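You operate a simulated robot arm through the tools that you are given. There is no shell and no other tool. Be economical: measure what you need, move in short steps, check, and stop when the job is done.

Carry out the task below with a simulated robot arm. There is one attempt and no reset: what you move stays moved.

JOB
Dress the foot by the grey bend: rub off the fused grit, then tap the black blanking plug home.
Fine: stone first, then light mallet blows, no chips; put both tools back; the other plugs stay proud.

The check looks at the end state, three seconds after you hand in, the way a careful person would. Anything else that was tipped, shoved, dropped, spilled or broken makes it a failure.

ROBOT AND FRAMES
A 7-joint arm with a two-finger parallel gripper, fixed in place. Base frame: the origin is at the foot of the arm, x ahead of it, y to its left, z up. Lengths are in cm, angles in degrees, forces in N, time in s.
With the tool pointing down near the work surface it reaches from about 24 to 68 cm from the base axis. Its first joint turns from -66.0 to 66.0 degrees. Payload 2.4 kg.
Tool frame: the origin (TCP) lies between the finger pads and is the grasp point; the fingertips stand 3 cm ahead of it; z points along the fingers, y is the line along which they close. Largest opening 9.4 cm; finger width 2.8, thickness 1; the body of the gripper, 5 by 9.6 cm, starts 5.5 cm behind the TCP.
Orientation is that of the tool frame in the base frame, as [roll, pitch, yaw] about the fixed x, y, z axes, in that order (R = Rz(yaw) Ry(pitch) Rx(roll)). With the fingers straight down and closing along the base's y, the tool's x points along the base's -x, its y along +y and its z along -z.

CONTROLS
- The arm moves only by the tool nudge_tool. Its argument "plan" is a list that holds one entry, the list of rows, each a list of 7 numbers: the shift along the base's x, y, z in units of 100 mm (1.0 is 100 mm), then the turn, a rotation vector about the base's x, y, z in units of 45 degrees (1.0 is 45 degrees), then the finger opening in cm, from 0 to 9.4. In form: [[[x, y, z, rx, ry, rz, jaw], ...]]. A call has 1 to 10 rows; each row is the pose to reach, as a shift and turn from the pose commanded when the call began. A call with a number of a shift or a turn outside -1 to 1 is refused whole. Rows are played at 5 a second. More than 5 cm and 8.6 degrees between two rows, or a gripper value outside its range, and nothing of the call is played. A pose out of reach is approached as far as the arm can. The call stops where the force on the tool passes 40 N (or 10 N more than at its start, if that is more) or the arm is blocked; 0.2 s more then pass. The fingers move at their own pace (about 15.3 cm/s each) and stop on an object; they squeeze with about 34 N. The grip force told is the motor's: it shows also when the fingers shut on nothing. Time passes only in rows, and 0.2 s behind the last, so rows that repeat a pose let the fingers close. The reply holds the time, the measured pose of the TCP, the force on the tool along the base axes, the opening and the grip force, in the units named above and with some noise.
- Cameras (640 x 400 px; columns grow to the right, rows downward): "scene" is fixed at [2.48, 46.09, 144.88]; the picture's right is [-0.86, -0.50, 0.00], its down [-0.27, 0.46, -0.85] and it looks along [0.43, -0.73, -0.53] (base axes); focal length 284 px, centre (320, 200). "wrist" rides on the gripper at [7.6, 1.4, -10.2] in the tool frame; the picture's right is [-0.18, 0.98, 0.00], its down [-0.75, -0.14, -0.64] and it looks along [-0.63, -0.12, 0.77] (tool axes); focal length 243 px, centre (320, 200). There is no depth. A picture from a camera that has moved, and an enlarged one, comes with that camera's place and axes in the base frame and with its lens.
- grab_frame(camera): a new picture of that camera. No time passes.
- inspect(camera, box): a new picture of the part [left, top, right, bottom] of that camera's present view, enlarged. No time passes.
- job_done(): hands the job in; it is judged then, once.

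Go step by step. Nothing tells you positions but the pictures and the camera data: compare them with the known pose of the tool, close in by small moves and look again before you grip or let go. The budget is 120 turns and 68 pictures, counting those below and the enlarged ones. Unless the task says otherwise, let go and move clear before handing in, and close with one line.

The tools are called after "Call:" as a command line: name --argument value ..., lists and objects as JSON in quotes. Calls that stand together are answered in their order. nudge_tool: Moves the arm, as the interface text tells. Its arguments: {"type":"object","properties":{"plan":{"type":"array"}},"required":["plan"]} The other tools are called the same way: grab_frame (camera) takes a picture; inspect (camera, box) takes an enlarged picture of a part of a camera's view; job_done () hands the job in.

At the start:

```text
time_s: 0.0
tcp_pos: [40.98, -4.64, 131.52]
orientation: [-180.0, 0.0, 180.0]
contact_force: [0.7, 0.1, 0.4]
gripper_width: 9.41
grip_force: 0.0
```

scene: 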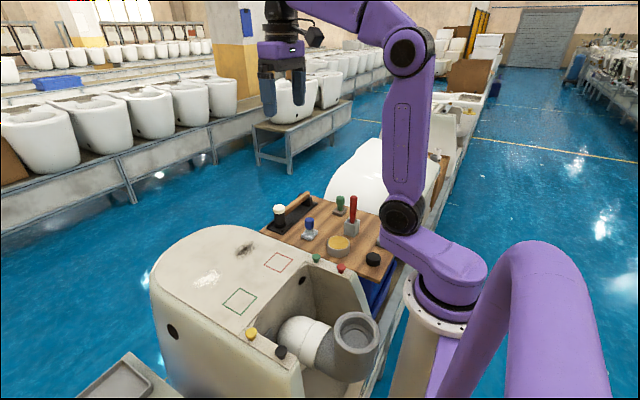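
wrist: 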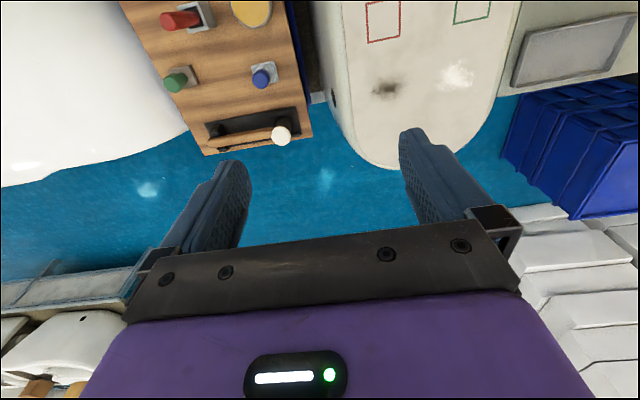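

I see a toilet foot with a grey bend pipe, four coloured plugs, a tray of tools on a wooden board, and two outlined squares. I will enlarge the key areas first.

Call:
inspect --camera "scene" --box '[140, 220, 400, 390]'

Call:
inspect --camera "scene" --box '[240, 180, 420, 290]'

Call:
inspect --camera "wrist" --box '[110, 0, 530, 200]'

```text
2.35 times, centred on (270, 305) of scene
camera zoom: at [2.48, 46.09, 144.88], right [-0.86, -0.5, 0.0], down [-0.27, 0.46, -0.85], along [0.43, -0.73, -0.53], focal length 669 px, centre (438, -47)
```

zoom: 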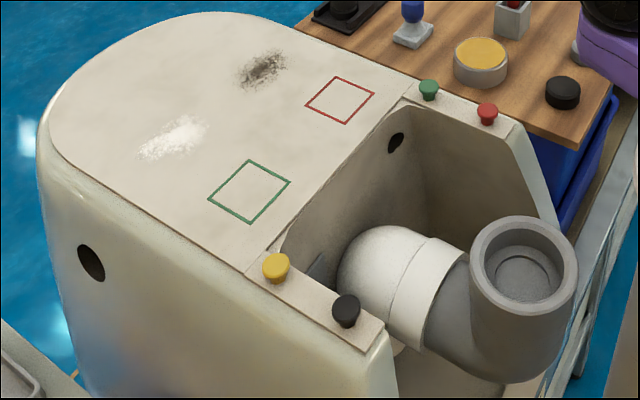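

```text
3.56 times, centred on (330, 235) of scene
camera zoom: at [2.48, 46.09, 144.88], right [-0.86, -0.5, 0.0], down [-0.27, 0.46, -0.85], along [0.43, -0.73, -0.53], focal length 1011 px, centre (284, 76)
```

zoom: 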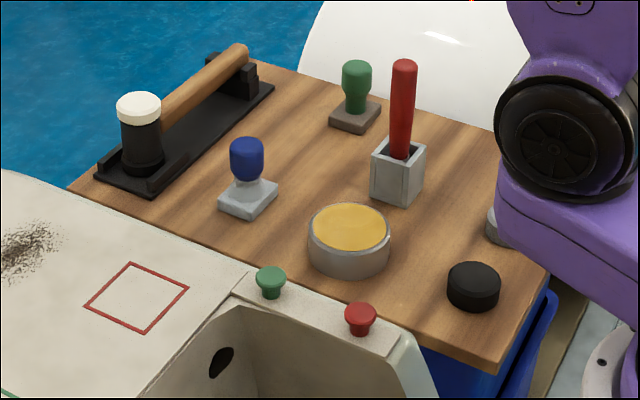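

```text
1.52 times, centred on (320, 100) of wrist
camera zoom: at [33.27, -3.29, 141.87], right [0.18, 0.98, 0.0], down [0.75, -0.14, 0.64], along [0.63, -0.12, -0.77], focal length 370 px, centre (320, 352)
```

zoom: 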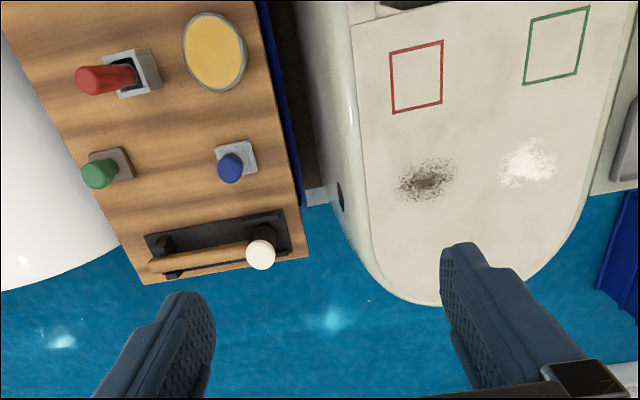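

The dark patch looks like grit and the white patch like something else. There are two stone-like blocks, and what looks like a mallet in a cradle near (55,-16,92). I will bring the wrist camera closer.

Call:
nudge_tool --plan '[[[-0.25, -0.25, -0.25, 0, 0, 0, 9.4], [-0.5, -0.5, -0.5, 0, 0, 0, 9.4], [-0.75, -0.75, -0.75, 0, 0, 0, 9.4], [-1.0, -1.0, -1.0, 0, 0, 0, 9.4]]]'

Call:
grab_frame --camera "wrist"

```text
time_s: 1.0
tcp_pos: [31.03, -14.7, 121.51]
orientation: [179.9, 0.1, 180.0]
contact_force: [0.0, -0.2, 0.0]
gripper_width: 9.41
grip_force: 0.0
```

```text
62 pictures are left
camera wrist: at [23.41, -13.35, 131.88], right [0.18, 0.98, 0.0], down [0.75, -0.14, 0.64], along [0.63, -0.12, -0.77], focal length 243 px, centre (320, 200)
```

wrist: 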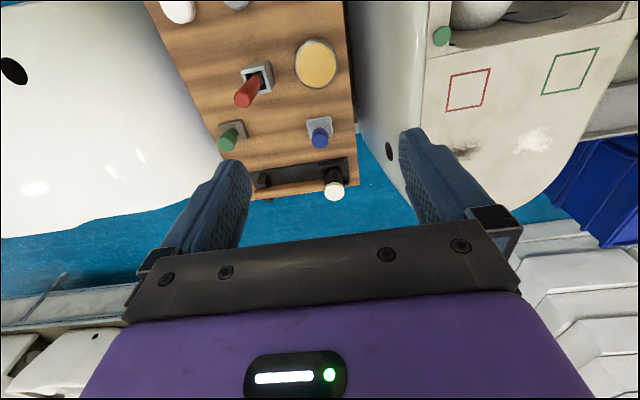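

The board carries two handled blocks, the mallet, a yellow tin, a red-handled tool and some discs. I will enlarge both areas.

Call:
inspect --camera "wrist" --box '[200, 50, 360, 210]'

Call:
inspect --camera "scene" --box '[180, 230, 330, 330]'

Call:
inspect --camera "scene" --box '[260, 180, 380, 260]'

```text
2.50 times, centred on (280, 130) of wrist
camera zoom: at [23.41, -13.35, 131.88], right [0.18, 0.98, 0.0], down [0.75, -0.14, 0.64], along [0.63, -0.12, -0.77], focal length 606 px, centre (420, 375)
```

zoom: 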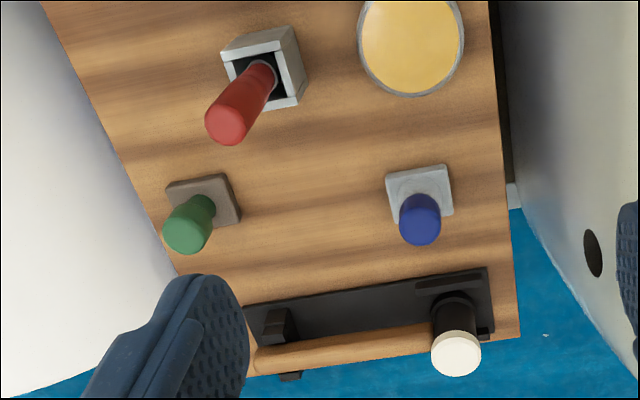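

```text
4.00 times, centred on (255, 280) of scene
camera zoom: at [2.48, 46.09, 144.88], right [-0.86, -0.5, 0.0], down [-0.27, 0.46, -0.85], along [0.43, -0.73, -0.53], focal length 1137 px, centre (580, -120)
```

zoom: 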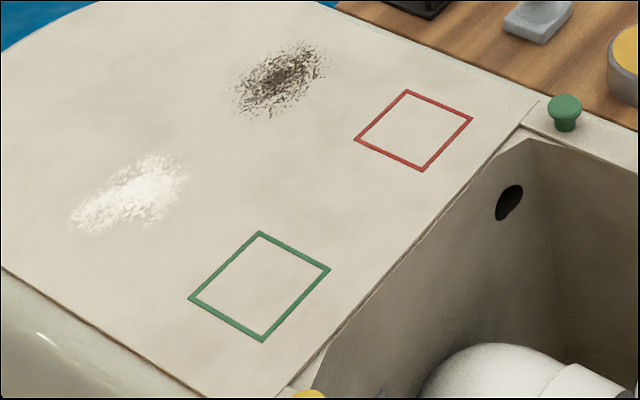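

```text
5.00 times, centred on (320, 220) of scene
camera zoom: at [2.48, 46.09, 144.88], right [-0.86, -0.5, 0.0], down [-0.27, 0.46, -0.85], along [0.43, -0.73, -0.53], focal length 1422 px, centre (320, 100)
```

zoom: 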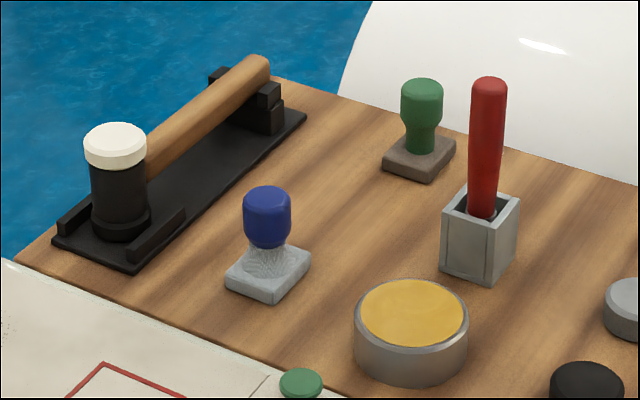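

The green-handled brownish block seems to be the stone, near (41,-34,90), and the dark speckled patch is near (48,7,94). I will get closer to the tools to confirm which is the stone.

Call:
nudge_tool --plan '[[[0.0, -0.25, -0.25, 0, 0, 0, 9.4], [0.0, -0.5, -0.5, 0, 0, 0, 6], [0.0, -0.75, -0.75, 0, 0, 0, 5], [0.0, -1.0, -1.0, 0, 0, 0, 5]]]'

Call:
grab_frame --camera "wrist"

```text
time_s: 2.0
tcp_pos: [31.07, -24.94, 111.49]
orientation: [180.0, -0.1, 179.9]
contact_force: [0.1, -0.3, -0.3]
gripper_width: 5.0
grip_force: 0.0
```

```text
58 pictures are left
camera wrist: at [23.33, -23.49, 121.68], right [0.18, 0.98, 0.0], down [0.75, -0.14, 0.64], along [0.63, -0.12, -0.77], focal length 243 px, centre (320, 200)
```

wrist: 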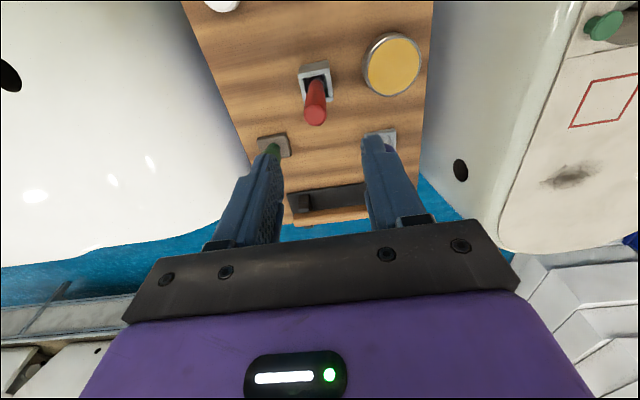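

The fingers hide the blocks, so I will shift back and sideways for a clear look.

Call:
nudge_tool --plan '[[[-0.2, -0.15, -0.2, 0, 0, 0, 5], [-0.4, -0.3, -0.4, 0, 0, 0, 5], [-0.6, -0.45, -0.6, 0, 0, 0, 5]]]'

Call:
inspect --camera "wrist" --box '[160, 60, 480, 260]'

```text
time_s: 2.8
tcp_pos: [24.93, -29.2, 105.92]
orientation: [-180.0, 0.0, 180.0]
contact_force: [0.1, -1.0, -0.6]
gripper_width: 5.03
grip_force: 0.0
```

```text
2.00 times, centred on (320, 160) of wrist
camera zoom: at [17.26, -27.88, 116.16], right [0.18, 0.98, 0.0], down [0.75, -0.14, 0.64], along [0.63, -0.12, -0.77], focal length 485 px, centre (320, 280)
```

zoom: 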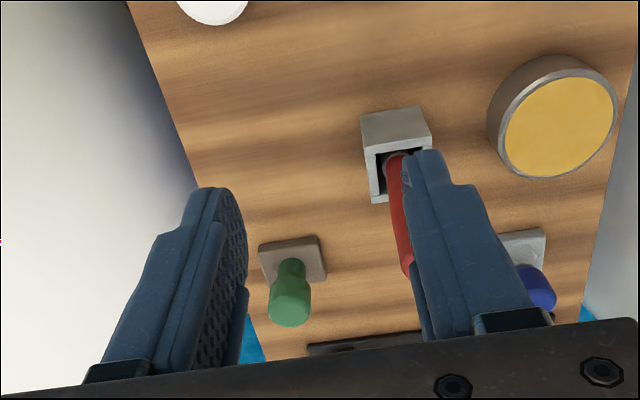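

The green block is near (41,-34.5). I want a higher-zoom comparison of the two bases before choosing.

Call:
inspect --camera "scene" --box '[298, 212, 322, 242]'

Call:
inspect --camera "scene" --box '[328, 192, 352, 222]'

```text
13.33 times, centred on (310, 227) of scene
camera zoom: at [2.48, 46.09, 144.88], right [-0.86, -0.5, 0.0], down [-0.27, 0.46, -0.85], along [0.43, -0.73, -0.53], focal length 3791 px, centre (453, -160)
```

zoom: 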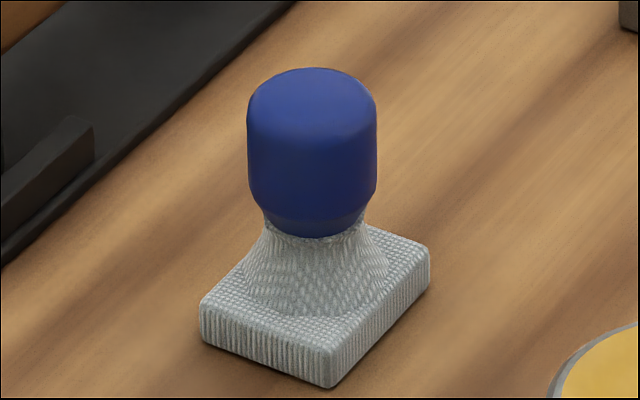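

```text
13.33 times, centred on (340, 207) of scene
camera zoom: at [2.48, 46.09, 144.88], right [-0.86, -0.5, 0.0], down [-0.27, 0.46, -0.85], along [0.43, -0.73, -0.53], focal length 3791 px, centre (53, 107)
```

zoom: 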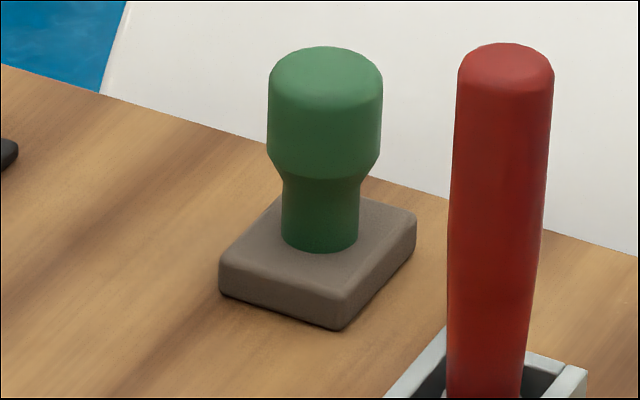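

Blue is a woven cloth pad and green is the stone, so I will use green. I will move over it, still high.

Call:
nudge_tool --plan '[[[0.4, -0.2, 0, 0, 0, 0, 5.5], [0.8, -0.4, 0, 0, 0, 0, 5.5], [1.0, -0.53, 0, 0, 0, 0, 5.5]]]'

Call:
nudge_tool --plan '[[[0.3, 0, -0.1, 0, 0, 0, 5.5], [0.6, 0, -0.4, 0, 0, 0, 5.5]]]'

Call:
grab_frame --camera "scene"

Call:
inspect --camera "wrist" --box '[160, 0, 480, 200]'

```text
time_s: 3.6
tcp_pos: [35.16, -34.31, 105.62]
orientation: [179.9, 0.1, 180.0]
contact_force: [-0.5, -0.6, -0.1]
gripper_width: 5.51
grip_force: 0.2
```

```text
time_s: 4.2
tcp_pos: [40.96, -34.33, 101.76]
orientation: [180.0, -0.1, 180.0]
contact_force: [0.3, 0.7, -0.5]
gripper_width: 5.5
grip_force: 0.0
```

```text
54 pictures are left
```

scene: 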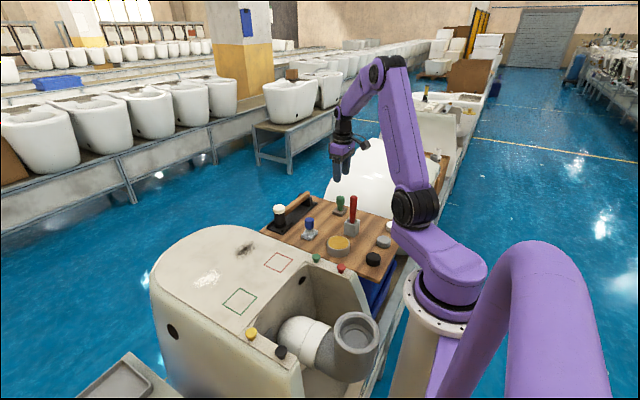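

```text
2.00 times, centred on (320, 100) of wrist
camera zoom: at [33.35, -33.06, 111.94], right [0.19, 0.98, 0.0], down [0.75, -0.14, 0.64], along [0.63, -0.12, -0.77], focal length 485 px, centre (320, 400)
```

zoom: 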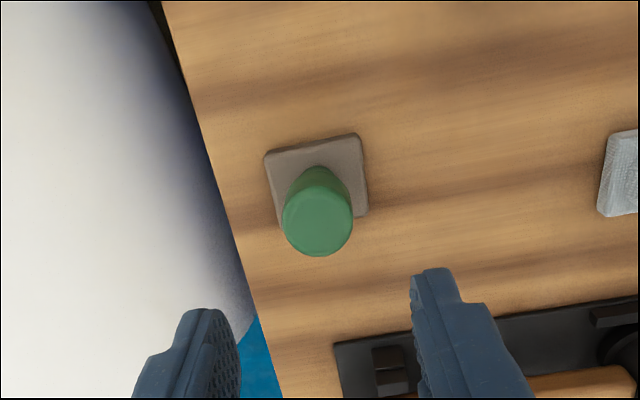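

The stone knob is centred near (40.75,-34.6). To keep the wide gripper body away from the white piece alongside, I will turn 90° so the fingers close along x.

Call:
nudge_tool --plan '[[[0, 0, 0, 0, 0, -0.17, 5.5], [0, 0, 0, 0, 0, -0.34, 5.5], [0, 0, 0, 0, 0, -0.51, 5.5], [0, 0, 0, 0, 0, -0.68, 5.5], [0, 0, 0, 0, 0, -0.85, 5.5], [0, 0, 0, 0, 0, -1.0, 5.5]]]'

Call:
nudge_tool --plan '[[[0, 0, 0, 0, 0, -0.17, 5.5], [0, 0, 0, 0, 0, -0.34, 5.5], [0, 0, 0, 0, 0, -0.51, 5.5], [0, 0, 0, 0, 0, -0.68, 5.5], [0, 0, 0, 0, 0, -0.85, 5.5], [0, 0, 0, 0, 0, -1.0, 5.5]]]'

Call:
grab_frame --camera "wrist"

```text
time_s: 5.6
tcp_pos: [41.02, -34.4, 101.56]
orientation: [180.0, 0.0, 134.9]
contact_force: [-0.3, 0.2, -0.6]
gripper_width: 5.5
grip_force: 0.0
```

```text
time_s: 7.0
tcp_pos: [41.05, -34.46, 101.67]
orientation: [-180.0, -0.1, 89.8]
contact_force: [0.3, 0.3, -0.6]
gripper_width: 5.5
grip_force: 0.1
```

```text
52 pictures are left
camera wrist: at [42.35, -26.9, 111.89], right [0.98, -0.19, 0.0], down [-0.14, -0.75, 0.64], along [-0.12, -0.63, -0.77], focal length 243 px, centre (320, 200)
```

wrist: 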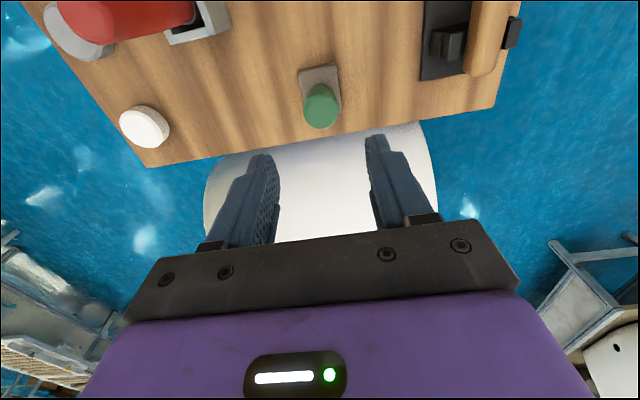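

The turned view shows clear room around the stone's knob. I will go down in two steps.

Call:
nudge_tool --plan '[[[-0.02, -0.02, -0.3, 0, 0, 0, 5.5], [-0.02, -0.02, -0.6, 0, 0, 0, 5.5], [-0.02, -0.02, -0.85, 0, 0, 0, 5.5], [-0.02, -0.02, -0.85, 0, 0, 0, 5.5]]]'

Call:
grab_frame --camera "wrist"

Call:
inspect --camera "scene" --box '[290, 150, 400, 220]'

```text
time_s: 8.0
tcp_pos: [40.88, -34.8, 93.22]
orientation: [180.0, 0.0, 90.0]
contact_force: [0.2, 0.5, -1.2]
gripper_width: 5.51
grip_force: 0.0
```

```text
51 pictures are left
camera wrist: at [42.23, -27.19, 103.49], right [0.98, -0.18, 0.0], down [-0.14, -0.75, 0.64], along [-0.12, -0.63, -0.77], focal length 243 px, centre (320, 200)
```

wrist: 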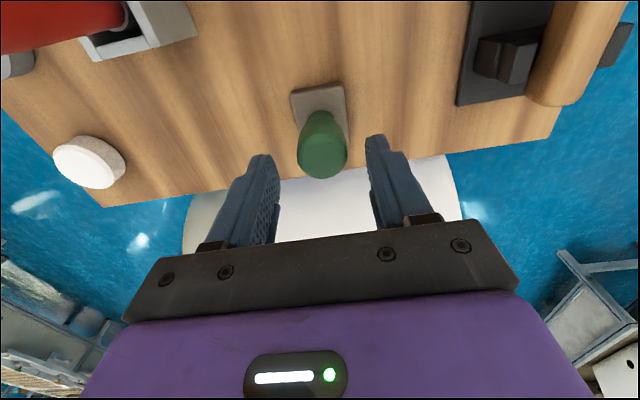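

```text
5.71 times, centred on (345, 185) of scene
camera zoom: at [2.48, 46.09, 144.88], right [-0.86, -0.5, 0.0], down [-0.27, 0.46, -0.85], along [0.43, -0.73, -0.53], focal length 1625 px, centre (177, 286)
```

zoom: 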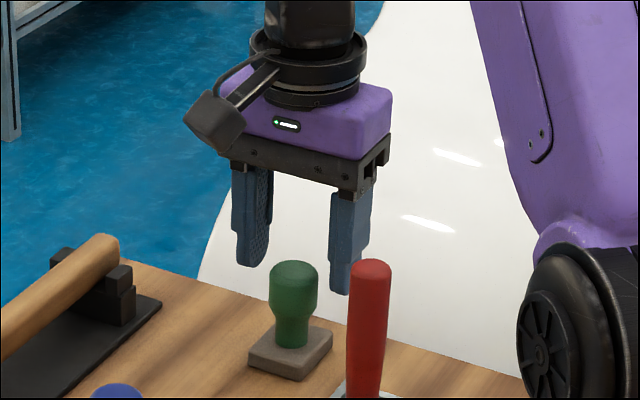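

Aligned to within a few mm. I will descend to knob height and close.

Call:
nudge_tool --plan '[[[0.01, 0.01, -0.2, 0, 0, 0, 5.5], [0.01, 0.01, -0.38, 0, 0, 0, 5.5], [0.01, 0.01, -0.38, 0, 0, 0, 5.5], [0.01, 0.01, -0.38, 0, 0, 0, 2.5], [0.01, 0.01, -0.38, 0, 0, 0, 2.0], [0.01, 0.01, -0.38, 0, 0, 0, 2.0]]]'

Call:
inspect --camera "scene" --box '[290, 150, 400, 220]'

```text
time_s: 9.4
tcp_pos: [40.69, -34.49, 89.35]
orientation: [179.9, 0.1, 90.0]
contact_force: [0.4, 0.0, 0.4]
gripper_width: 3.09
grip_force: 34.4
```

```text
5.71 times, centred on (345, 185) of scene
camera zoom: at [2.48, 46.09, 144.88], right [-0.86, -0.5, 0.0], down [-0.27, 0.46, -0.85], along [0.43, -0.73, -0.53], focal length 1625 px, centre (177, 286)
```

zoom: 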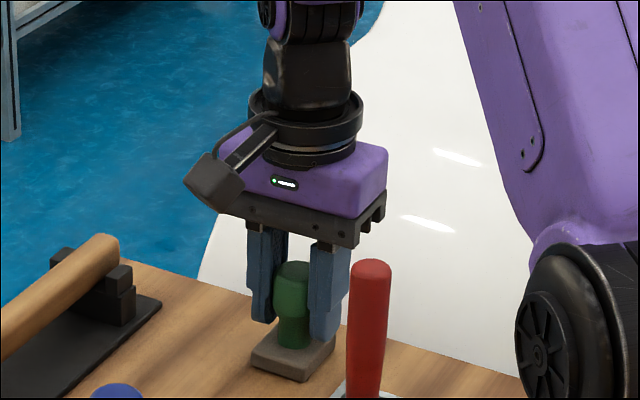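

Gripped at 3.1 cm. I will lift straight up.

Call:
nudge_tool --plan '[[[0, 0, 0.2, 0, 0, 0, 2.0], [0, 0, 0.5, 0, 0, 0, 2.0], [0, 0, 1.0, 0, 0, 0, 2.0]]]'

Call:
nudge_tool --plan '[[[0.1, 0.3, 0.2, 0, 0, 0, 2.0], [0.2, 0.6, 0.4, 0, 0, 0, 2.0], [0.2, 1.0, 0.6, 0, 0, 0, 2.0]]]'

Call:
nudge_tool --plan '[[[0.1, 0.4, 0, 0, 0, 0, 2.0], [0.2, 0.8, 0, 0, 0, 0, 2.0], [0.2, 1.0, 0, 0, 0, 0, 2.0]]]'

Call:
nudge_tool --plan '[[[0.1, 0.4, 0, 0, 0, 0, 2.0], [0.2, 0.8, 0, 0, 0, 0, 2.0], [0.2, 1.0, 0, 0, 0, 0, 2.0]]]'

Call:
grab_frame --camera "wrist"

```text
time_s: 10.2
tcp_pos: [40.71, -34.38, 99.2]
orientation: [-180.0, 0.0, 90.1]
contact_force: [-0.8, 0.8, -0.5]
gripper_width: 3.1
grip_force: 34.5
```

```text
time_s: 11.0
tcp_pos: [42.81, -24.53, 105.31]
orientation: [179.9, -0.1, 89.9]
contact_force: [-0.1, -0.5, -0.6]
gripper_width: 3.1
grip_force: 33.6
```

```text
time_s: 11.8
tcp_pos: [45.07, -14.74, 105.12]
orientation: [-180.0, 0.0, 90.0]
contact_force: [-0.1, 0.1, 0.1]
gripper_width: 3.08
grip_force: 34.4
```

```text
time_s: 12.6
tcp_pos: [46.84, -4.43, 105.32]
orientation: [180.0, 0.0, 90.0]
contact_force: [-0.4, 0.1, -0.8]
gripper_width: 3.1
grip_force: 34.3
```

```text
48 pictures are left
camera wrist: at [48.22, 3.08, 115.63], right [0.98, -0.18, 0.0], down [-0.14, -0.75, 0.64], along [-0.12, -0.63, -0.77], focal length 243 px, centre (320, 200)
```

wrist: 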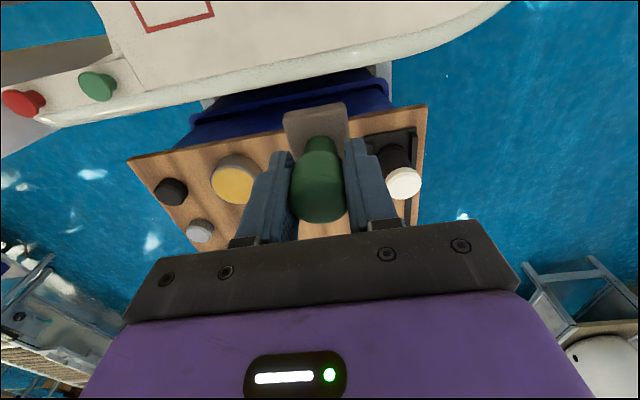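

The stone is held flat and the patch covers roughly x 45–51, y 3–11. I will move closer and look for the patch ahead.

Call:
nudge_tool --plan '[[[0.1, 0.25, -0.1, 0, 0, 0, 2.0], [0.12, 0.5, -0.2, 0, 0, 0, 2.0]]]'

Call:
grab_frame --camera "wrist"

Call:
inspect --camera "scene" --box '[180, 200, 340, 300]'

```text
time_s: 13.2
tcp_pos: [48.01, 0.59, 103.44]
orientation: [180.0, 0.0, 90.0]
contact_force: [0.0, 0.1, -1.6]
gripper_width: 3.09
grip_force: 33.8
```

```text
47 pictures are left
camera wrist: at [49.38, 8.15, 113.75], right [0.98, -0.18, 0.0], down [-0.14, -0.75, 0.64], along [-0.12, -0.63, -0.77], focal length 243 px, centre (320, 200)
```

wrist: 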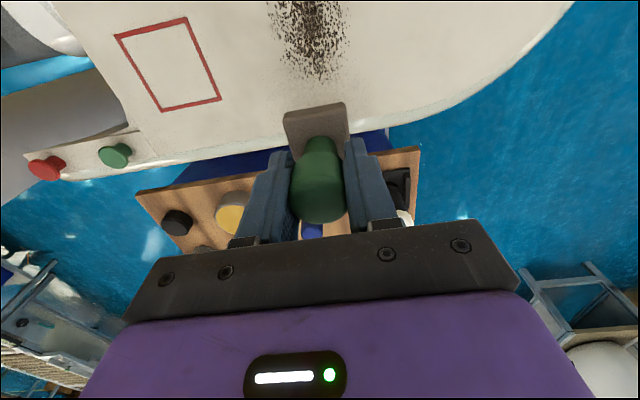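

```text
4.00 times, centred on (260, 250) of scene
camera zoom: at [2.49, 46.09, 144.88], right [-0.86, -0.5, 0.0], down [-0.27, 0.46, -0.85], along [0.43, -0.73, -0.53], focal length 1137 px, centre (560, 0)
```

zoom: 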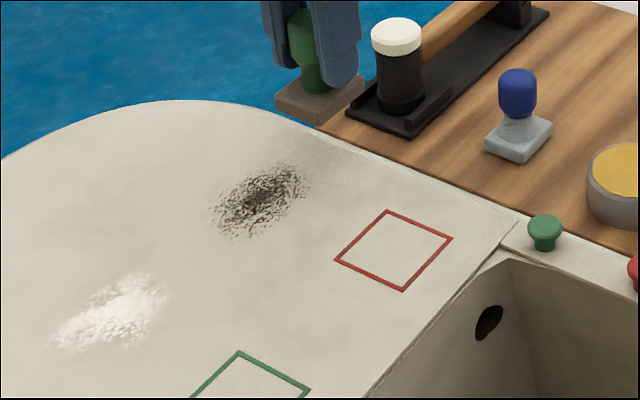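

The patch is confirmed, centred near (48.2,7.2). I will come down over its near part and find contact gently.

Call:
nudge_tool --plan '[[[0.01, 0.25, -0.1, 0, 0, 0, 2.0], [0.01, 0.45, -0.25, 0, 0, 0, 2.0], [0.01, 0.45, -0.32, 0, 0, 0, 2.0], [0.01, 0.45, -0.34, 0, 0, 0, 2.0], [0.01, 0.45, -0.36, 0, 0, 0, 2.0], [0.01, 0.45, -0.36, 0, 0, 0, 2.0]]]'

Call:
inspect --camera "scene" --box '[200, 190, 320, 280]'

```text
time_s: 14.6
tcp_pos: [48.16, 4.92, 99.68]
orientation: [180.0, 0.0, 90.0]
contact_force: [0.4, -0.4, -0.8]
gripper_width: 3.09
grip_force: 33.7
```

```text
4.44 times, centred on (260, 235) of scene
camera zoom: at [2.48, 46.09, 144.88], right [-0.86, -0.5, 0.0], down [-0.27, 0.46, -0.85], along [0.43, -0.73, -0.53], focal length 1264 px, centre (587, 44)
```

zoom: 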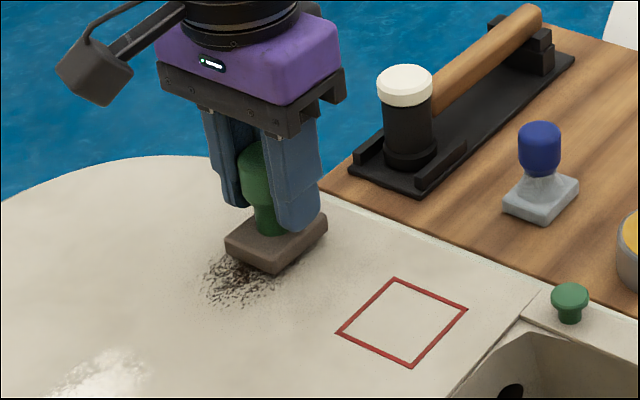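

The stone is just above the surface. I will creep down in 1 mm steps.

Call:
nudge_tool --plan '[[[0, 0, -0.01, 0, 0, 0, 2.0], [0, 0, -0.02, 0, 0, 0, 2.0], [0, 0, -0.03, 0, 0, 0, 2.0], [0, 0, -0.04, 0, 0, 0, 2.0]]]'

```text
time_s: 15.6
tcp_pos: [48.11, 4.98, 99.22]
orientation: [180.0, 0.1, 89.9]
contact_force: [-0.6, -0.7, 4.4]
gripper_width: 3.05
grip_force: 34.1
```

Contact has begun at about 4 N. I will press slightly more and make the first strokes along y.

Call:
nudge_tool --plan '[[[0, 0, -0.01, 0, 0, 0, 2.0], [0, 0.1, -0.01, 0, 0, 0, 2.0], [0, 0.25, -0.01, 0, 0, 0, 2.0], [0, 0.4, -0.01, 0, 0, 0, 2.0], [0, 0.5, -0.01, 0, 0, 0, 2.0], [0, 0.35, -0.01, 0, 0, 0, 2.0], [0, 0.2, -0.01, 0, 0, 0, 2.0], [0, 0.0, -0.01, 0, 0, 0, 2.0]]]'

Call:
inspect --camera "scene" --box '[200, 190, 320, 280]'

```text
time_s: 17.4
tcp_pos: [48.15, 5.15, 99.17]
orientation: [179.7, -0.1, 90.0]
contact_force: [0.2, 8.5, 23.0]
gripper_width: 3.08
grip_force: 33.9
```

```text
4.44 times, centred on (260, 235) of scene
camera zoom: at [2.44, 46.11, 144.87], right [-0.86, -0.5, 0.0], down [-0.27, 0.46, -0.85], along [0.43, -0.73, -0.53], focal length 1264 px, centre (587, 44)
```

zoom: 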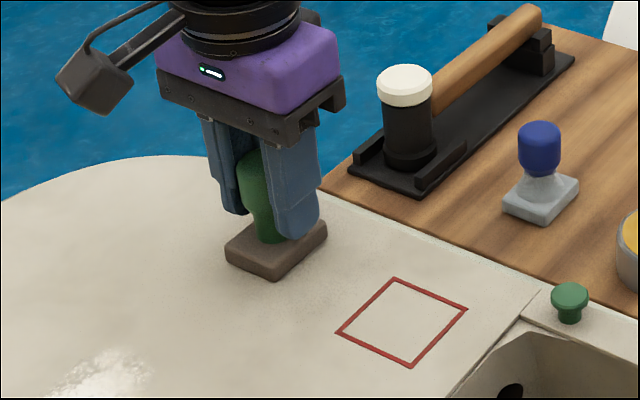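

The dark patch is already mostly gone under that stroke. I will make two lighter side strokes to clear the edges.

Call:
nudge_tool --plan '[[[0.07, 0.0, 0.005, 0, 0, 0, 2.0], [0.15, 0.1, 0.005, 0, 0, 0, 2.0], [0.15, 0.3, 0.005, 0, 0, 0, 2.0], [0.15, 0.5, 0.005, 0, 0, 0, 2.0], [0.0, 0.55, 0.005, 0, 0, 0, 2.0], [-0.15, 0.5, 0.005, 0, 0, 0, 2.0], [-0.15, 0.3, 0.005, 0, 0, 0, 2.0], [-0.15, 0.1, 0.005, 0, 0, 0, 2.0], [-0.08, -0.05, 0.005, 0, 0, 0, 2.0], [0, -0.05, 0.005, 0, 0, 0, 2.0]]]'

Call:
nudge_tool --plan '[[[0, 0, 0.1, 0, 0, 0, 2.0], [0, -0.2, 0.3, 0, 0, 0, 2.0], [0, -0.6, 0.4, 0, 0, 0, 2.0]]]'

Call:
grab_frame --camera "wrist"

Call:
inspect --camera "scene" --box '[180, 200, 340, 300]'

```text
time_s: 19.6
tcp_pos: [47.99, 4.23, 99.16]
orientation: [-179.7, 0.1, 90.0]
contact_force: [-7.1, -1.5, 18.4]
gripper_width: 3.1
grip_force: 34.3
```

```text
time_s: 20.4
tcp_pos: [47.93, -1.86, 103.23]
orientation: [-179.9, -0.1, 89.9]
contact_force: [0.4, -0.4, -0.6]
gripper_width: 3.07
grip_force: 33.7
```

```text
43 pictures are left
camera wrist: at [49.4, 5.72, 113.5], right [0.98, -0.18, 0.0], down [-0.14, -0.75, 0.64], along [-0.12, -0.63, -0.77], focal length 243 px, centre (320, 200)
```

wrist: 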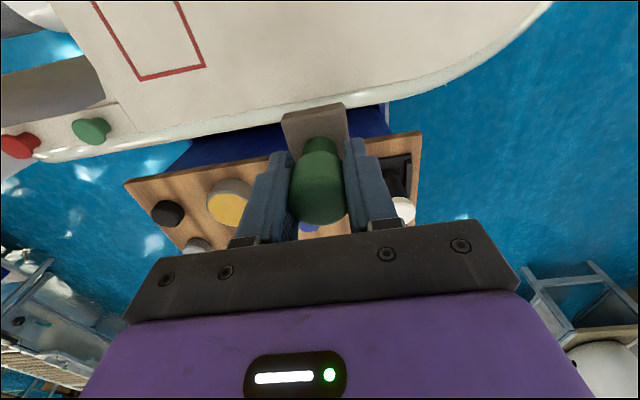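

```text
4.00 times, centred on (260, 250) of scene
camera zoom: at [2.48, 46.09, 144.88], right [-0.86, -0.5, 0.0], down [-0.27, 0.46, -0.85], along [0.43, -0.73, -0.53], focal length 1137 px, centre (560, 0)
```

zoom: 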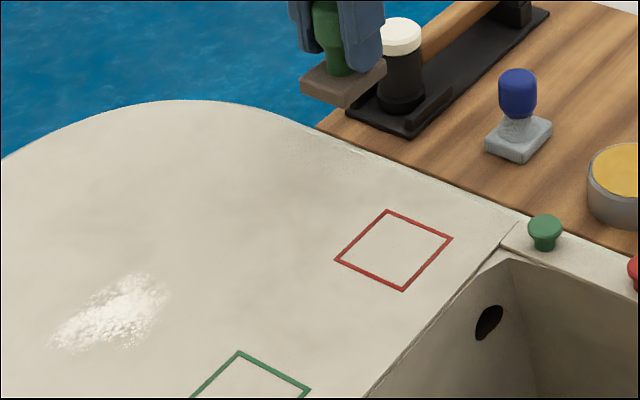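

The grit is gone and nothing else has changed. I will return the stone to its spot at (40.9,-34.5).

Call:
nudge_tool --plan '[[[-0.1, -0.4, 0.0, 0, 0, 0, 2.0], [-0.2, -0.8, 0, 0, 0, 0, 2.0], [-0.2, -1.0, 0, 0, 0, 0, 2.0]]]'

Call:
nudge_tool --plan '[[[-0.1, -0.4, 0.0, 0, 0, 0, 2.0], [-0.2, -0.8, 0, 0, 0, 0, 2.0], [-0.3, -1.0, 0, 0, 0, 0, 2.0]]]'

Call:
nudge_tool --plan '[[[-0.1, -0.4, 0.0, 0, 0, 0, 2.0], [-0.2, -0.8, 0, 0, 0, 0, 2.0], [-0.23, -1.0, 0, 0, 0, 0, 2.0]]]'

Call:
nudge_tool --plan '[[[0, -0.3, 0.0, 0, 0, 0, 2.0], [0, -0.3, -0.4, 0, 0, 0, 2.0], [0, -0.3, -0.8, 0, 0, 0, 2.0], [0, -0.3, -1.0, 0, 0, 0, 2.0], [0, -0.3, -1.0, 0, 0, 0, 2.0]]]'

Call:
grab_frame --camera "wrist"

Call:
inspect --camera "scene" --box '[290, 150, 400, 220]'

```text
time_s: 21.2
tcp_pos: [46.01, -11.64, 103.32]
orientation: [-180.0, 0.0, 90.0]
contact_force: [0.2, 0.1, -1.4]
gripper_width: 3.09
grip_force: 34.2
```

```text
time_s: 22.0
tcp_pos: [43.06, -21.71, 103.23]
orientation: [179.9, 0.0, 90.0]
contact_force: [0.1, -0.1, -1.0]
gripper_width: 3.1
grip_force: 34.4
```

```text
time_s: 22.8
tcp_pos: [40.75, -31.91, 103.21]
orientation: [-179.9, 0.0, 90.0]
contact_force: [-0.6, 0.2, -0.7]
gripper_width: 3.08
grip_force: 33.9
```

```text
time_s: 24.0
tcp_pos: [40.98, -34.54, 93.24]
orientation: [-180.0, 0.0, 90.0]
contact_force: [0.2, 0.3, -1.3]
gripper_width: 3.08
grip_force: 34.0
```

```text
41 pictures are left
camera wrist: at [42.31, -27.04, 103.53], right [0.98, -0.18, 0.0], down [-0.14, -0.75, 0.64], along [-0.12, -0.63, -0.77], focal length 243 px, centre (320, 200)
```

wrist: 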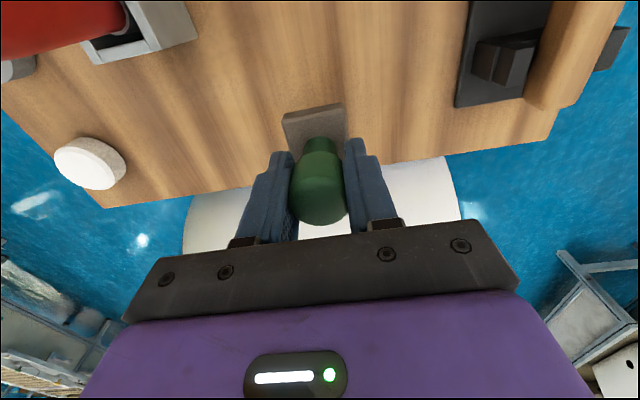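

```text
5.71 times, centred on (345, 185) of scene
camera zoom: at [2.48, 46.09, 144.88], right [-0.86, -0.5, 0.0], down [-0.27, 0.46, -0.85], along [0.43, -0.73, -0.53], focal length 1625 px, centre (177, 286)
```

zoom: 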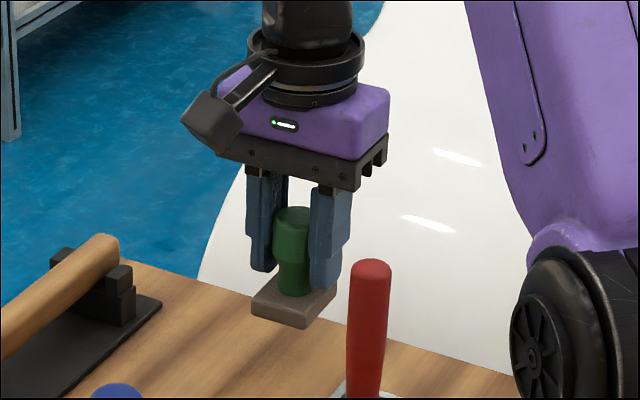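

I am back over the original place. I will lower to the board and watch the force.

Call:
nudge_tool --plan '[[[0, 0, -0.2, 0, 0, 0, 2.0], [0, 0, -0.36, 0, 0, 0, 2.0], [0, 0, -0.385, 0, 0, 0, 2.0], [0, 0, -0.395, 0, 0, 0, 2.0], [0, 0, -0.395, 0, 0, 0, 2.0]]]'

```text
time_s: 25.2
tcp_pos: [40.81, -34.45, 89.3]
orientation: [179.9, 0.0, 90.0]
contact_force: [0.0, 0.9, 0.0]
gripper_width: 3.08
grip_force: 34.0
```

Call:
nudge_tool --plan '[[[0, 0, -0.01, 0, 0, 0, 2.0], [0, 0, -0.01, 0, 0, 0, 2.0]]]'

Call:
inspect --camera "scene" --box '[320, 185, 360, 220]'

```text
time_s: 25.8
tcp_pos: [40.81, -34.54, 89.19]
orientation: [-180.0, 0.0, 90.1]
contact_force: [-0.5, -1.1, 1.9]
gripper_width: 3.09
grip_force: 33.8
```

```text
11.43 times, centred on (340, 202) of scene
camera zoom: at [2.48, 46.09, 144.88], right [-0.86, -0.5, 0.0], down [-0.27, 0.46, -0.85], along [0.43, -0.73, -0.53], focal length 3250 px, centre (91, 171)
```

zoom: 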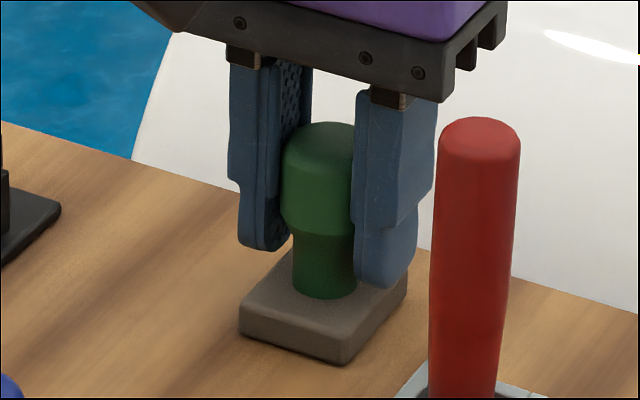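

The stone rests on the board. I will release it and rise.

Call:
nudge_tool --plan '[[[0, 0, 0, 0, 0, 0, 4.0], [0, 0, 0, 0, 0, 0, 5.5], [0, 0, 0.2, 0, 0, 0, 5.5], [0, 0, 0.6, 0, 0, 0, 5.5], [0, 0, 1.0, 0, 0, 0, 5.5]]]'

Call:
nudge_tool --plan '[[[0.2, 0.1, 0.3, 0, 0, 0, 5.5], [0.5, 0.4, 0.3, 0, 0, 0, 5.5], [0.9, 0.6, 0.3, 0, 0, 0, 5.5], [1.0, 0.7, 0.3, 0, 0, 0, 5.5]]]'

Call:
grab_frame --camera "wrist"

Call:
inspect --camera "scene" --box '[255, 160, 365, 240]'

```text
time_s: 27.0
tcp_pos: [40.78, -34.67, 99.23]
orientation: [-180.0, -0.1, 90.0]
contact_force: [-0.8, -0.6, -0.1]
gripper_width: 5.51
grip_force: 0.0
```

```text
time_s: 28.0
tcp_pos: [50.74, -27.49, 102.28]
orientation: [-180.0, 0.1, 89.9]
contact_force: [-0.2, 0.6, -0.3]
gripper_width: 5.51
grip_force: 0.0
```

```text
38 pictures are left
camera wrist: at [52.09, -19.96, 112.71], right [0.98, -0.18, 0.0], down [-0.14, -0.75, 0.64], along [-0.12, -0.63, -0.77], focal length 243 px, centre (320, 200)
```

wrist: 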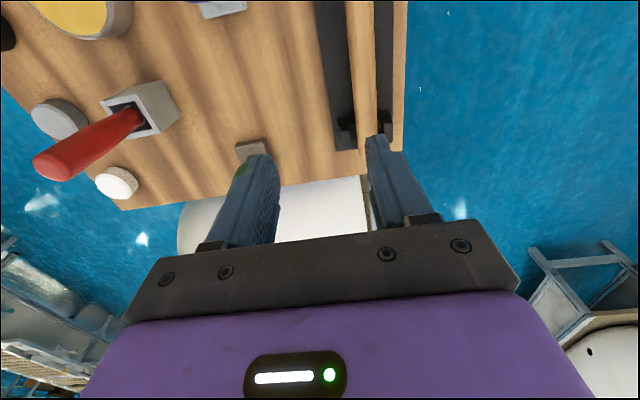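

```text
5.00 times, centred on (310, 200) of scene
camera zoom: at [2.48, 46.09, 144.88], right [-0.86, -0.5, 0.0], down [-0.27, 0.46, -0.85], along [0.43, -0.73, -0.53], focal length 1422 px, centre (370, 200)
```

zoom: 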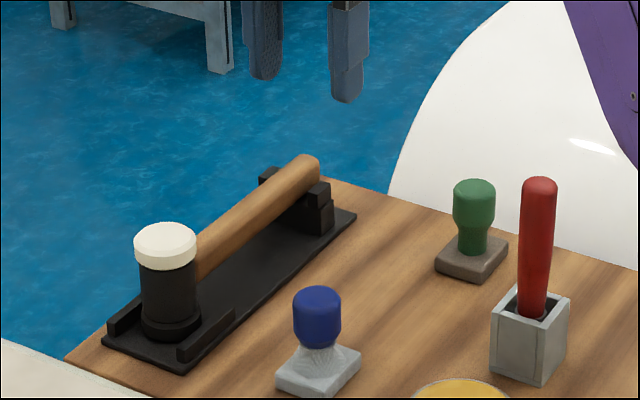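

The mallet head is a vertical cylinder near (54.8,-16), with the handle along y at x≈54.6, z≈88. Gripping the head itself gives straight blows with no lever, so I will move over it and look.

Call:
nudge_tool --plan '[[[0.2, 0.4, 0, 0, 0, 0, 7], [0.38, 0.8, 0, 0, 0, 0, 7]]]'

Call:
inspect --camera "wrist" --box '[200, 0, 440, 150]'

Call:
inspect --camera "scene" --box '[262, 190, 322, 240]'

```text
time_s: 28.6
tcp_pos: [54.47, -19.39, 101.99]
orientation: [180.0, 0.0, 90.0]
contact_force: [-0.1, -1.2, 0.2]
gripper_width: 6.99
grip_force: 0.1
```

```text
2.67 times, centred on (320, 75) of wrist
camera zoom: at [55.83, -11.91, 112.26], right [0.98, -0.19, 0.0], down [-0.14, -0.75, 0.64], along [-0.12, -0.63, -0.77], focal length 647 px, centre (320, 533)
```

zoom: 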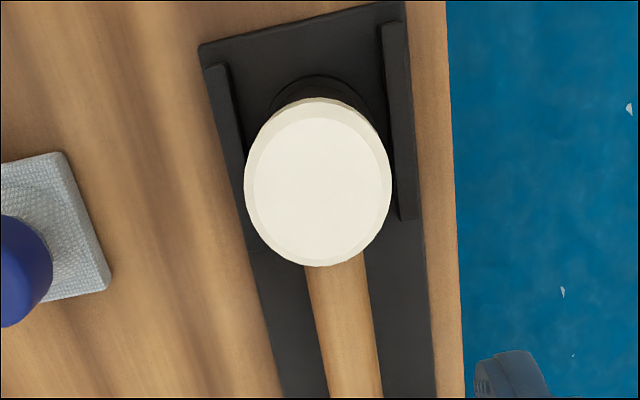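

```text
8.00 times, centred on (292, 215) of scene
camera zoom: at [2.48, 46.08, 144.88], right [-0.86, -0.5, 0.0], down [-0.27, 0.46, -0.85], along [0.43, -0.73, -0.53], focal length 2275 px, centre (544, 80)
```

zoom: 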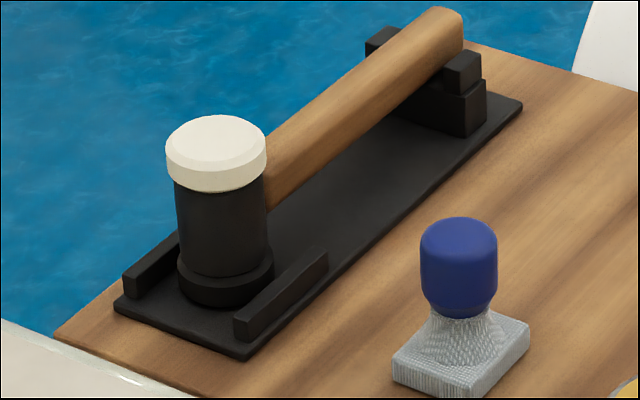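

The head has a white cap on top (about 4 cm across) and a black face below, centred near (54.95,-15.95). I will align over it and come down partway.

Call:
nudge_tool --plan '[[[0.025, 0.36, 0, 0, 0, 0, 7], [0.025, 0.36, -0.3, 0, 0, 0, 7], [0.025, 0.36, -0.6, 0, 0, 0, 7], [0.025, 0.36, -0.6, 0, 0, 0, 7]]]'

Call:
grab_frame --camera "wrist"

Call:
inspect --camera "scene" --box '[250, 150, 350, 240]'

```text
time_s: 29.6
tcp_pos: [54.82, -15.71, 96.06]
orientation: [179.9, 0.0, 89.9]
contact_force: [-1.0, -0.4, 0.4]
gripper_width: 7.0
grip_force: 0.0
```

```text
34 pictures are left
camera wrist: at [56.26, -8.25, 106.37], right [0.98, -0.18, 0.0], down [-0.14, -0.75, 0.64], along [-0.12, -0.63, -0.77], focal length 243 px, centre (320, 200)
```

wrist: 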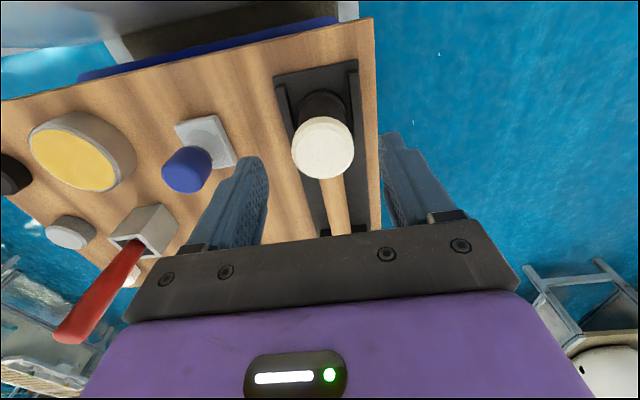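

```text
4.44 times, centred on (300, 195) of scene
camera zoom: at [2.48, 46.09, 144.88], right [-0.86, -0.5, 0.0], down [-0.27, 0.46, -0.85], along [0.43, -0.73, -0.53], focal length 1264 px, centre (409, 222)
```

zoom: 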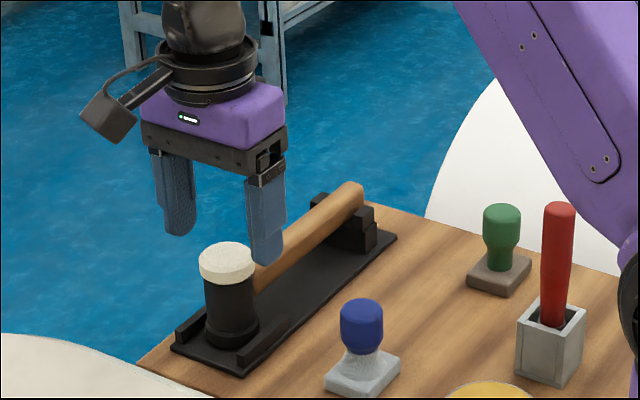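

The head centre is near (55.0,-15.8), right between the fingers. I will go down and close on the head.

Call:
nudge_tool --plan '[[[0.007, 0.01, -0.3, 0, 0, 0, 7], [0.007, 0.01, -0.56, 0, 0, 0, 7], [0.007, 0.01, -0.56, 0, 0, 0, 7], [0.007, 0.01, -0.56, 0, 0, 0, 4], [0.007, 0.01, -0.56, 0, 0, 0, 3.2], [0.007, 0.01, -0.56, 0, 0, 0, 3.2]]]'

Call:
inspect --camera "scene" --box '[250, 165, 330, 240]'

```text
time_s: 31.0
tcp_pos: [54.95, -15.61, 90.75]
orientation: [180.0, 0.0, 90.1]
contact_force: [1.2, -0.9, 0.9]
gripper_width: 4.32
grip_force: 34.3
```

```text
5.33 times, centred on (290, 202) of scene
camera zoom: at [2.49, 46.09, 144.88], right [-0.86, -0.5, 0.0], down [-0.27, 0.46, -0.85], along [0.43, -0.73, -0.53], focal length 1516 px, centre (480, 187)
```

zoom: 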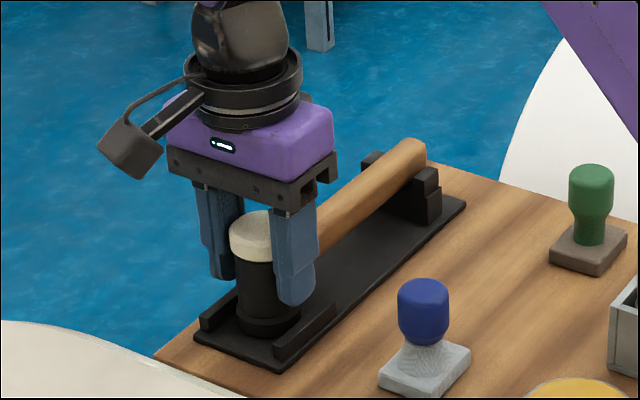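

Gripped at 4.3 cm. I will lift a little and check that the mallet stays level.

Call:
nudge_tool --plan '[[[0, 0, 0.1, 0, 0, 0, 3.2], [0, 0, 0.25, 0, 0, 0, 3.2], [0, 0, 0.5, 0, 0, 0, 3.2], [0, 0, 0.8, 0, 0, 0, 3.2], [0, 0, 1.0, 0, 0, 0, 3.2]]]'

Call:
inspect --camera "scene" --box '[240, 130, 340, 230]'

```text
time_s: 32.2
tcp_pos: [55.06, -15.59, 100.83]
orientation: [180.0, -0.1, 90.0]
contact_force: [-0.2, 0.7, -4.3]
gripper_width: 4.3
grip_force: 34.2
```

```text
4.00 times, centred on (290, 180) of scene
camera zoom: at [2.49, 46.09, 144.88], right [-0.86, -0.5, 0.0], down [-0.27, 0.46, -0.85], along [0.43, -0.73, -0.53], focal length 1137 px, centre (440, 280)
```

zoom: 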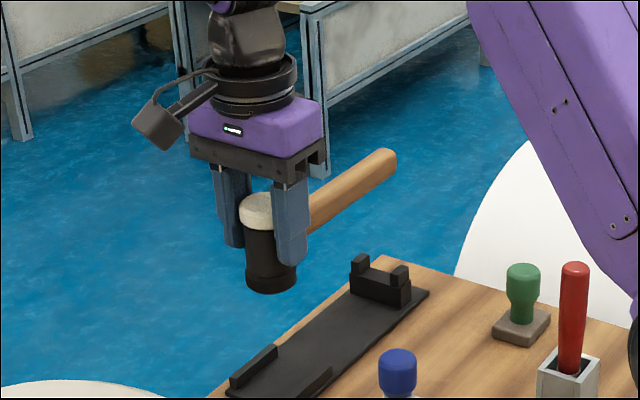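

The mallet is level and clean out of its rest. I will rise, swing toward the black plug and turn so the handle points outward.

Call:
nudge_tool --plan '[[[0, 0.1, 0.2, 0, 0, 0.16, 3.2], [0, 0.3, 0.4, 0, 0, 0.33, 3.2], [0, 0.5, 0.6, 0, 0, 0.5, 3.2], [0, 0.7, 0.8, 0, 0, 0.67, 3.2], [0, 0.9, 0.8, 0, 0, 0.84, 3.2], [0, 1.0, 0.8, 0, 0, 1.0, 3.2]]]'

Call:
nudge_tool --plan '[[[-0.1, 0.2, 0, 0, 0, 0.17, 3.2], [-0.3, 0.4, 0, 0, 0, 0.34, 3.2], [-0.4, 0.6, 0, 0, 0, 0.5, 3.2], [-0.6, 0.8, 0, 0, 0, 0.67, 3.2], [-0.7, 0.9, 0, 0, 0, 0.84, 3.2], [-0.8, 1.0, 0, 0, 0, 1.0, 3.2]]]'

Call:
nudge_tool --plan '[[[-0.1, 0.2, 0, 0, 0, 0.17, 3.2], [-0.3, 0.4, 0, 0, 0, 0.34, 3.2], [-0.4, 0.6, 0, 0, 0, 0.5, 3.2], [-0.6, 0.8, 0, 0, 0, 0.67, 3.2], [-0.7, 0.9, 0, 0, 0, 0.84, 3.2], [-0.8, 1.0, 0, 0, 0, 1.0, 3.2]]]'

Call:
grab_frame --camera "scene"

```text
time_s: 33.6
tcp_pos: [54.83, -5.75, 108.53]
orientation: [180.0, -0.1, 135.1]
contact_force: [-0.8, 0.1, -4.3]
gripper_width: 4.33
grip_force: 34.5
```

```text
time_s: 35.0
tcp_pos: [46.98, 4.28, 108.49]
orientation: [-180.0, 0.0, -179.8]
contact_force: [-1.1, -0.5, -5.2]
gripper_width: 4.26
grip_force: 33.7
```

```text
time_s: 36.4
tcp_pos: [38.85, 14.25, 108.64]
orientation: [180.0, 0.0, -134.9]
contact_force: [0.8, 0.3, -4.4]
gripper_width: 4.27
grip_force: 34.2
```

```text
30 pictures are left
```

scene: 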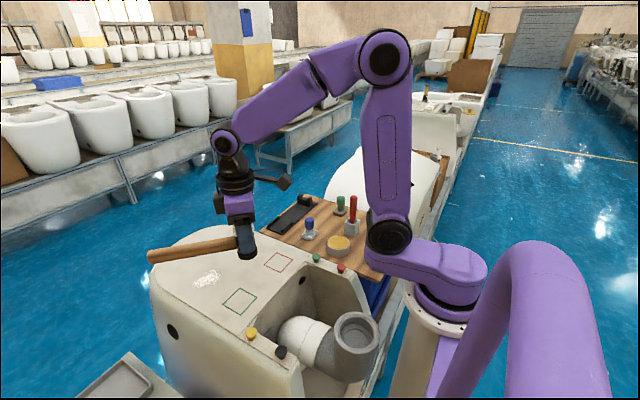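

The mallet is carried well, handle outward. I will move nearer the black plug and refine its position.

Call:
nudge_tool --plan '[[[-0.3, 0.3, 0, 0, 0, 0, 3.2], [-0.6, 0.6, 0, 0, 0, 0, 3.2], [-0.9, 0.9, 0, 0, 0, 0, 3.2], [-0.9, 0.9, 0, 0, 0, 0, 3.2]]]'

Call:
grab_frame --camera "wrist"

Call:
inspect --camera "scene" --box '[200, 250, 350, 370]'

```text
time_s: 37.4
tcp_pos: [29.96, 23.16, 108.53]
orientation: [-179.9, 0.0, -135.0]
contact_force: [-0.5, 0.2, -4.7]
gripper_width: 4.27
grip_force: 33.9
```

```text
29 pictures are left
camera wrist: at [23.53, 18.68, 118.84], right [-0.56, 0.83, 0.0], down [0.63, 0.43, 0.64], along [0.53, 0.36, -0.77], focal length 243 px, centre (320, 200)
```

wrist: 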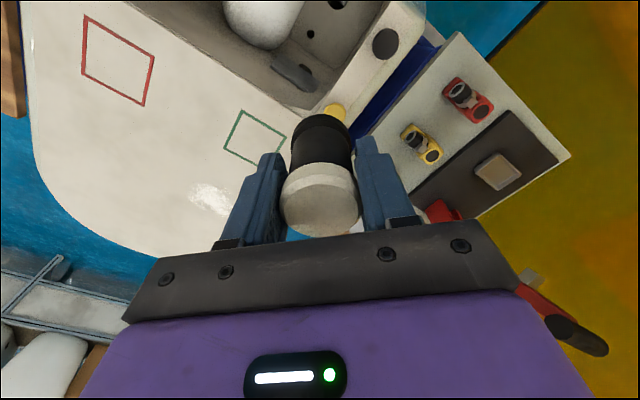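

```text
3.33 times, centred on (275, 310) of scene
camera zoom: at [2.49, 46.09, 144.88], right [-0.86, -0.5, 0.0], down [-0.27, 0.46, -0.85], along [0.43, -0.73, -0.53], focal length 948 px, centre (470, -167)
```

zoom: 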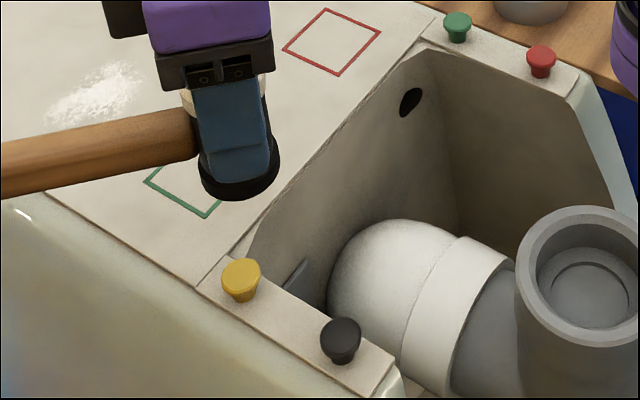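

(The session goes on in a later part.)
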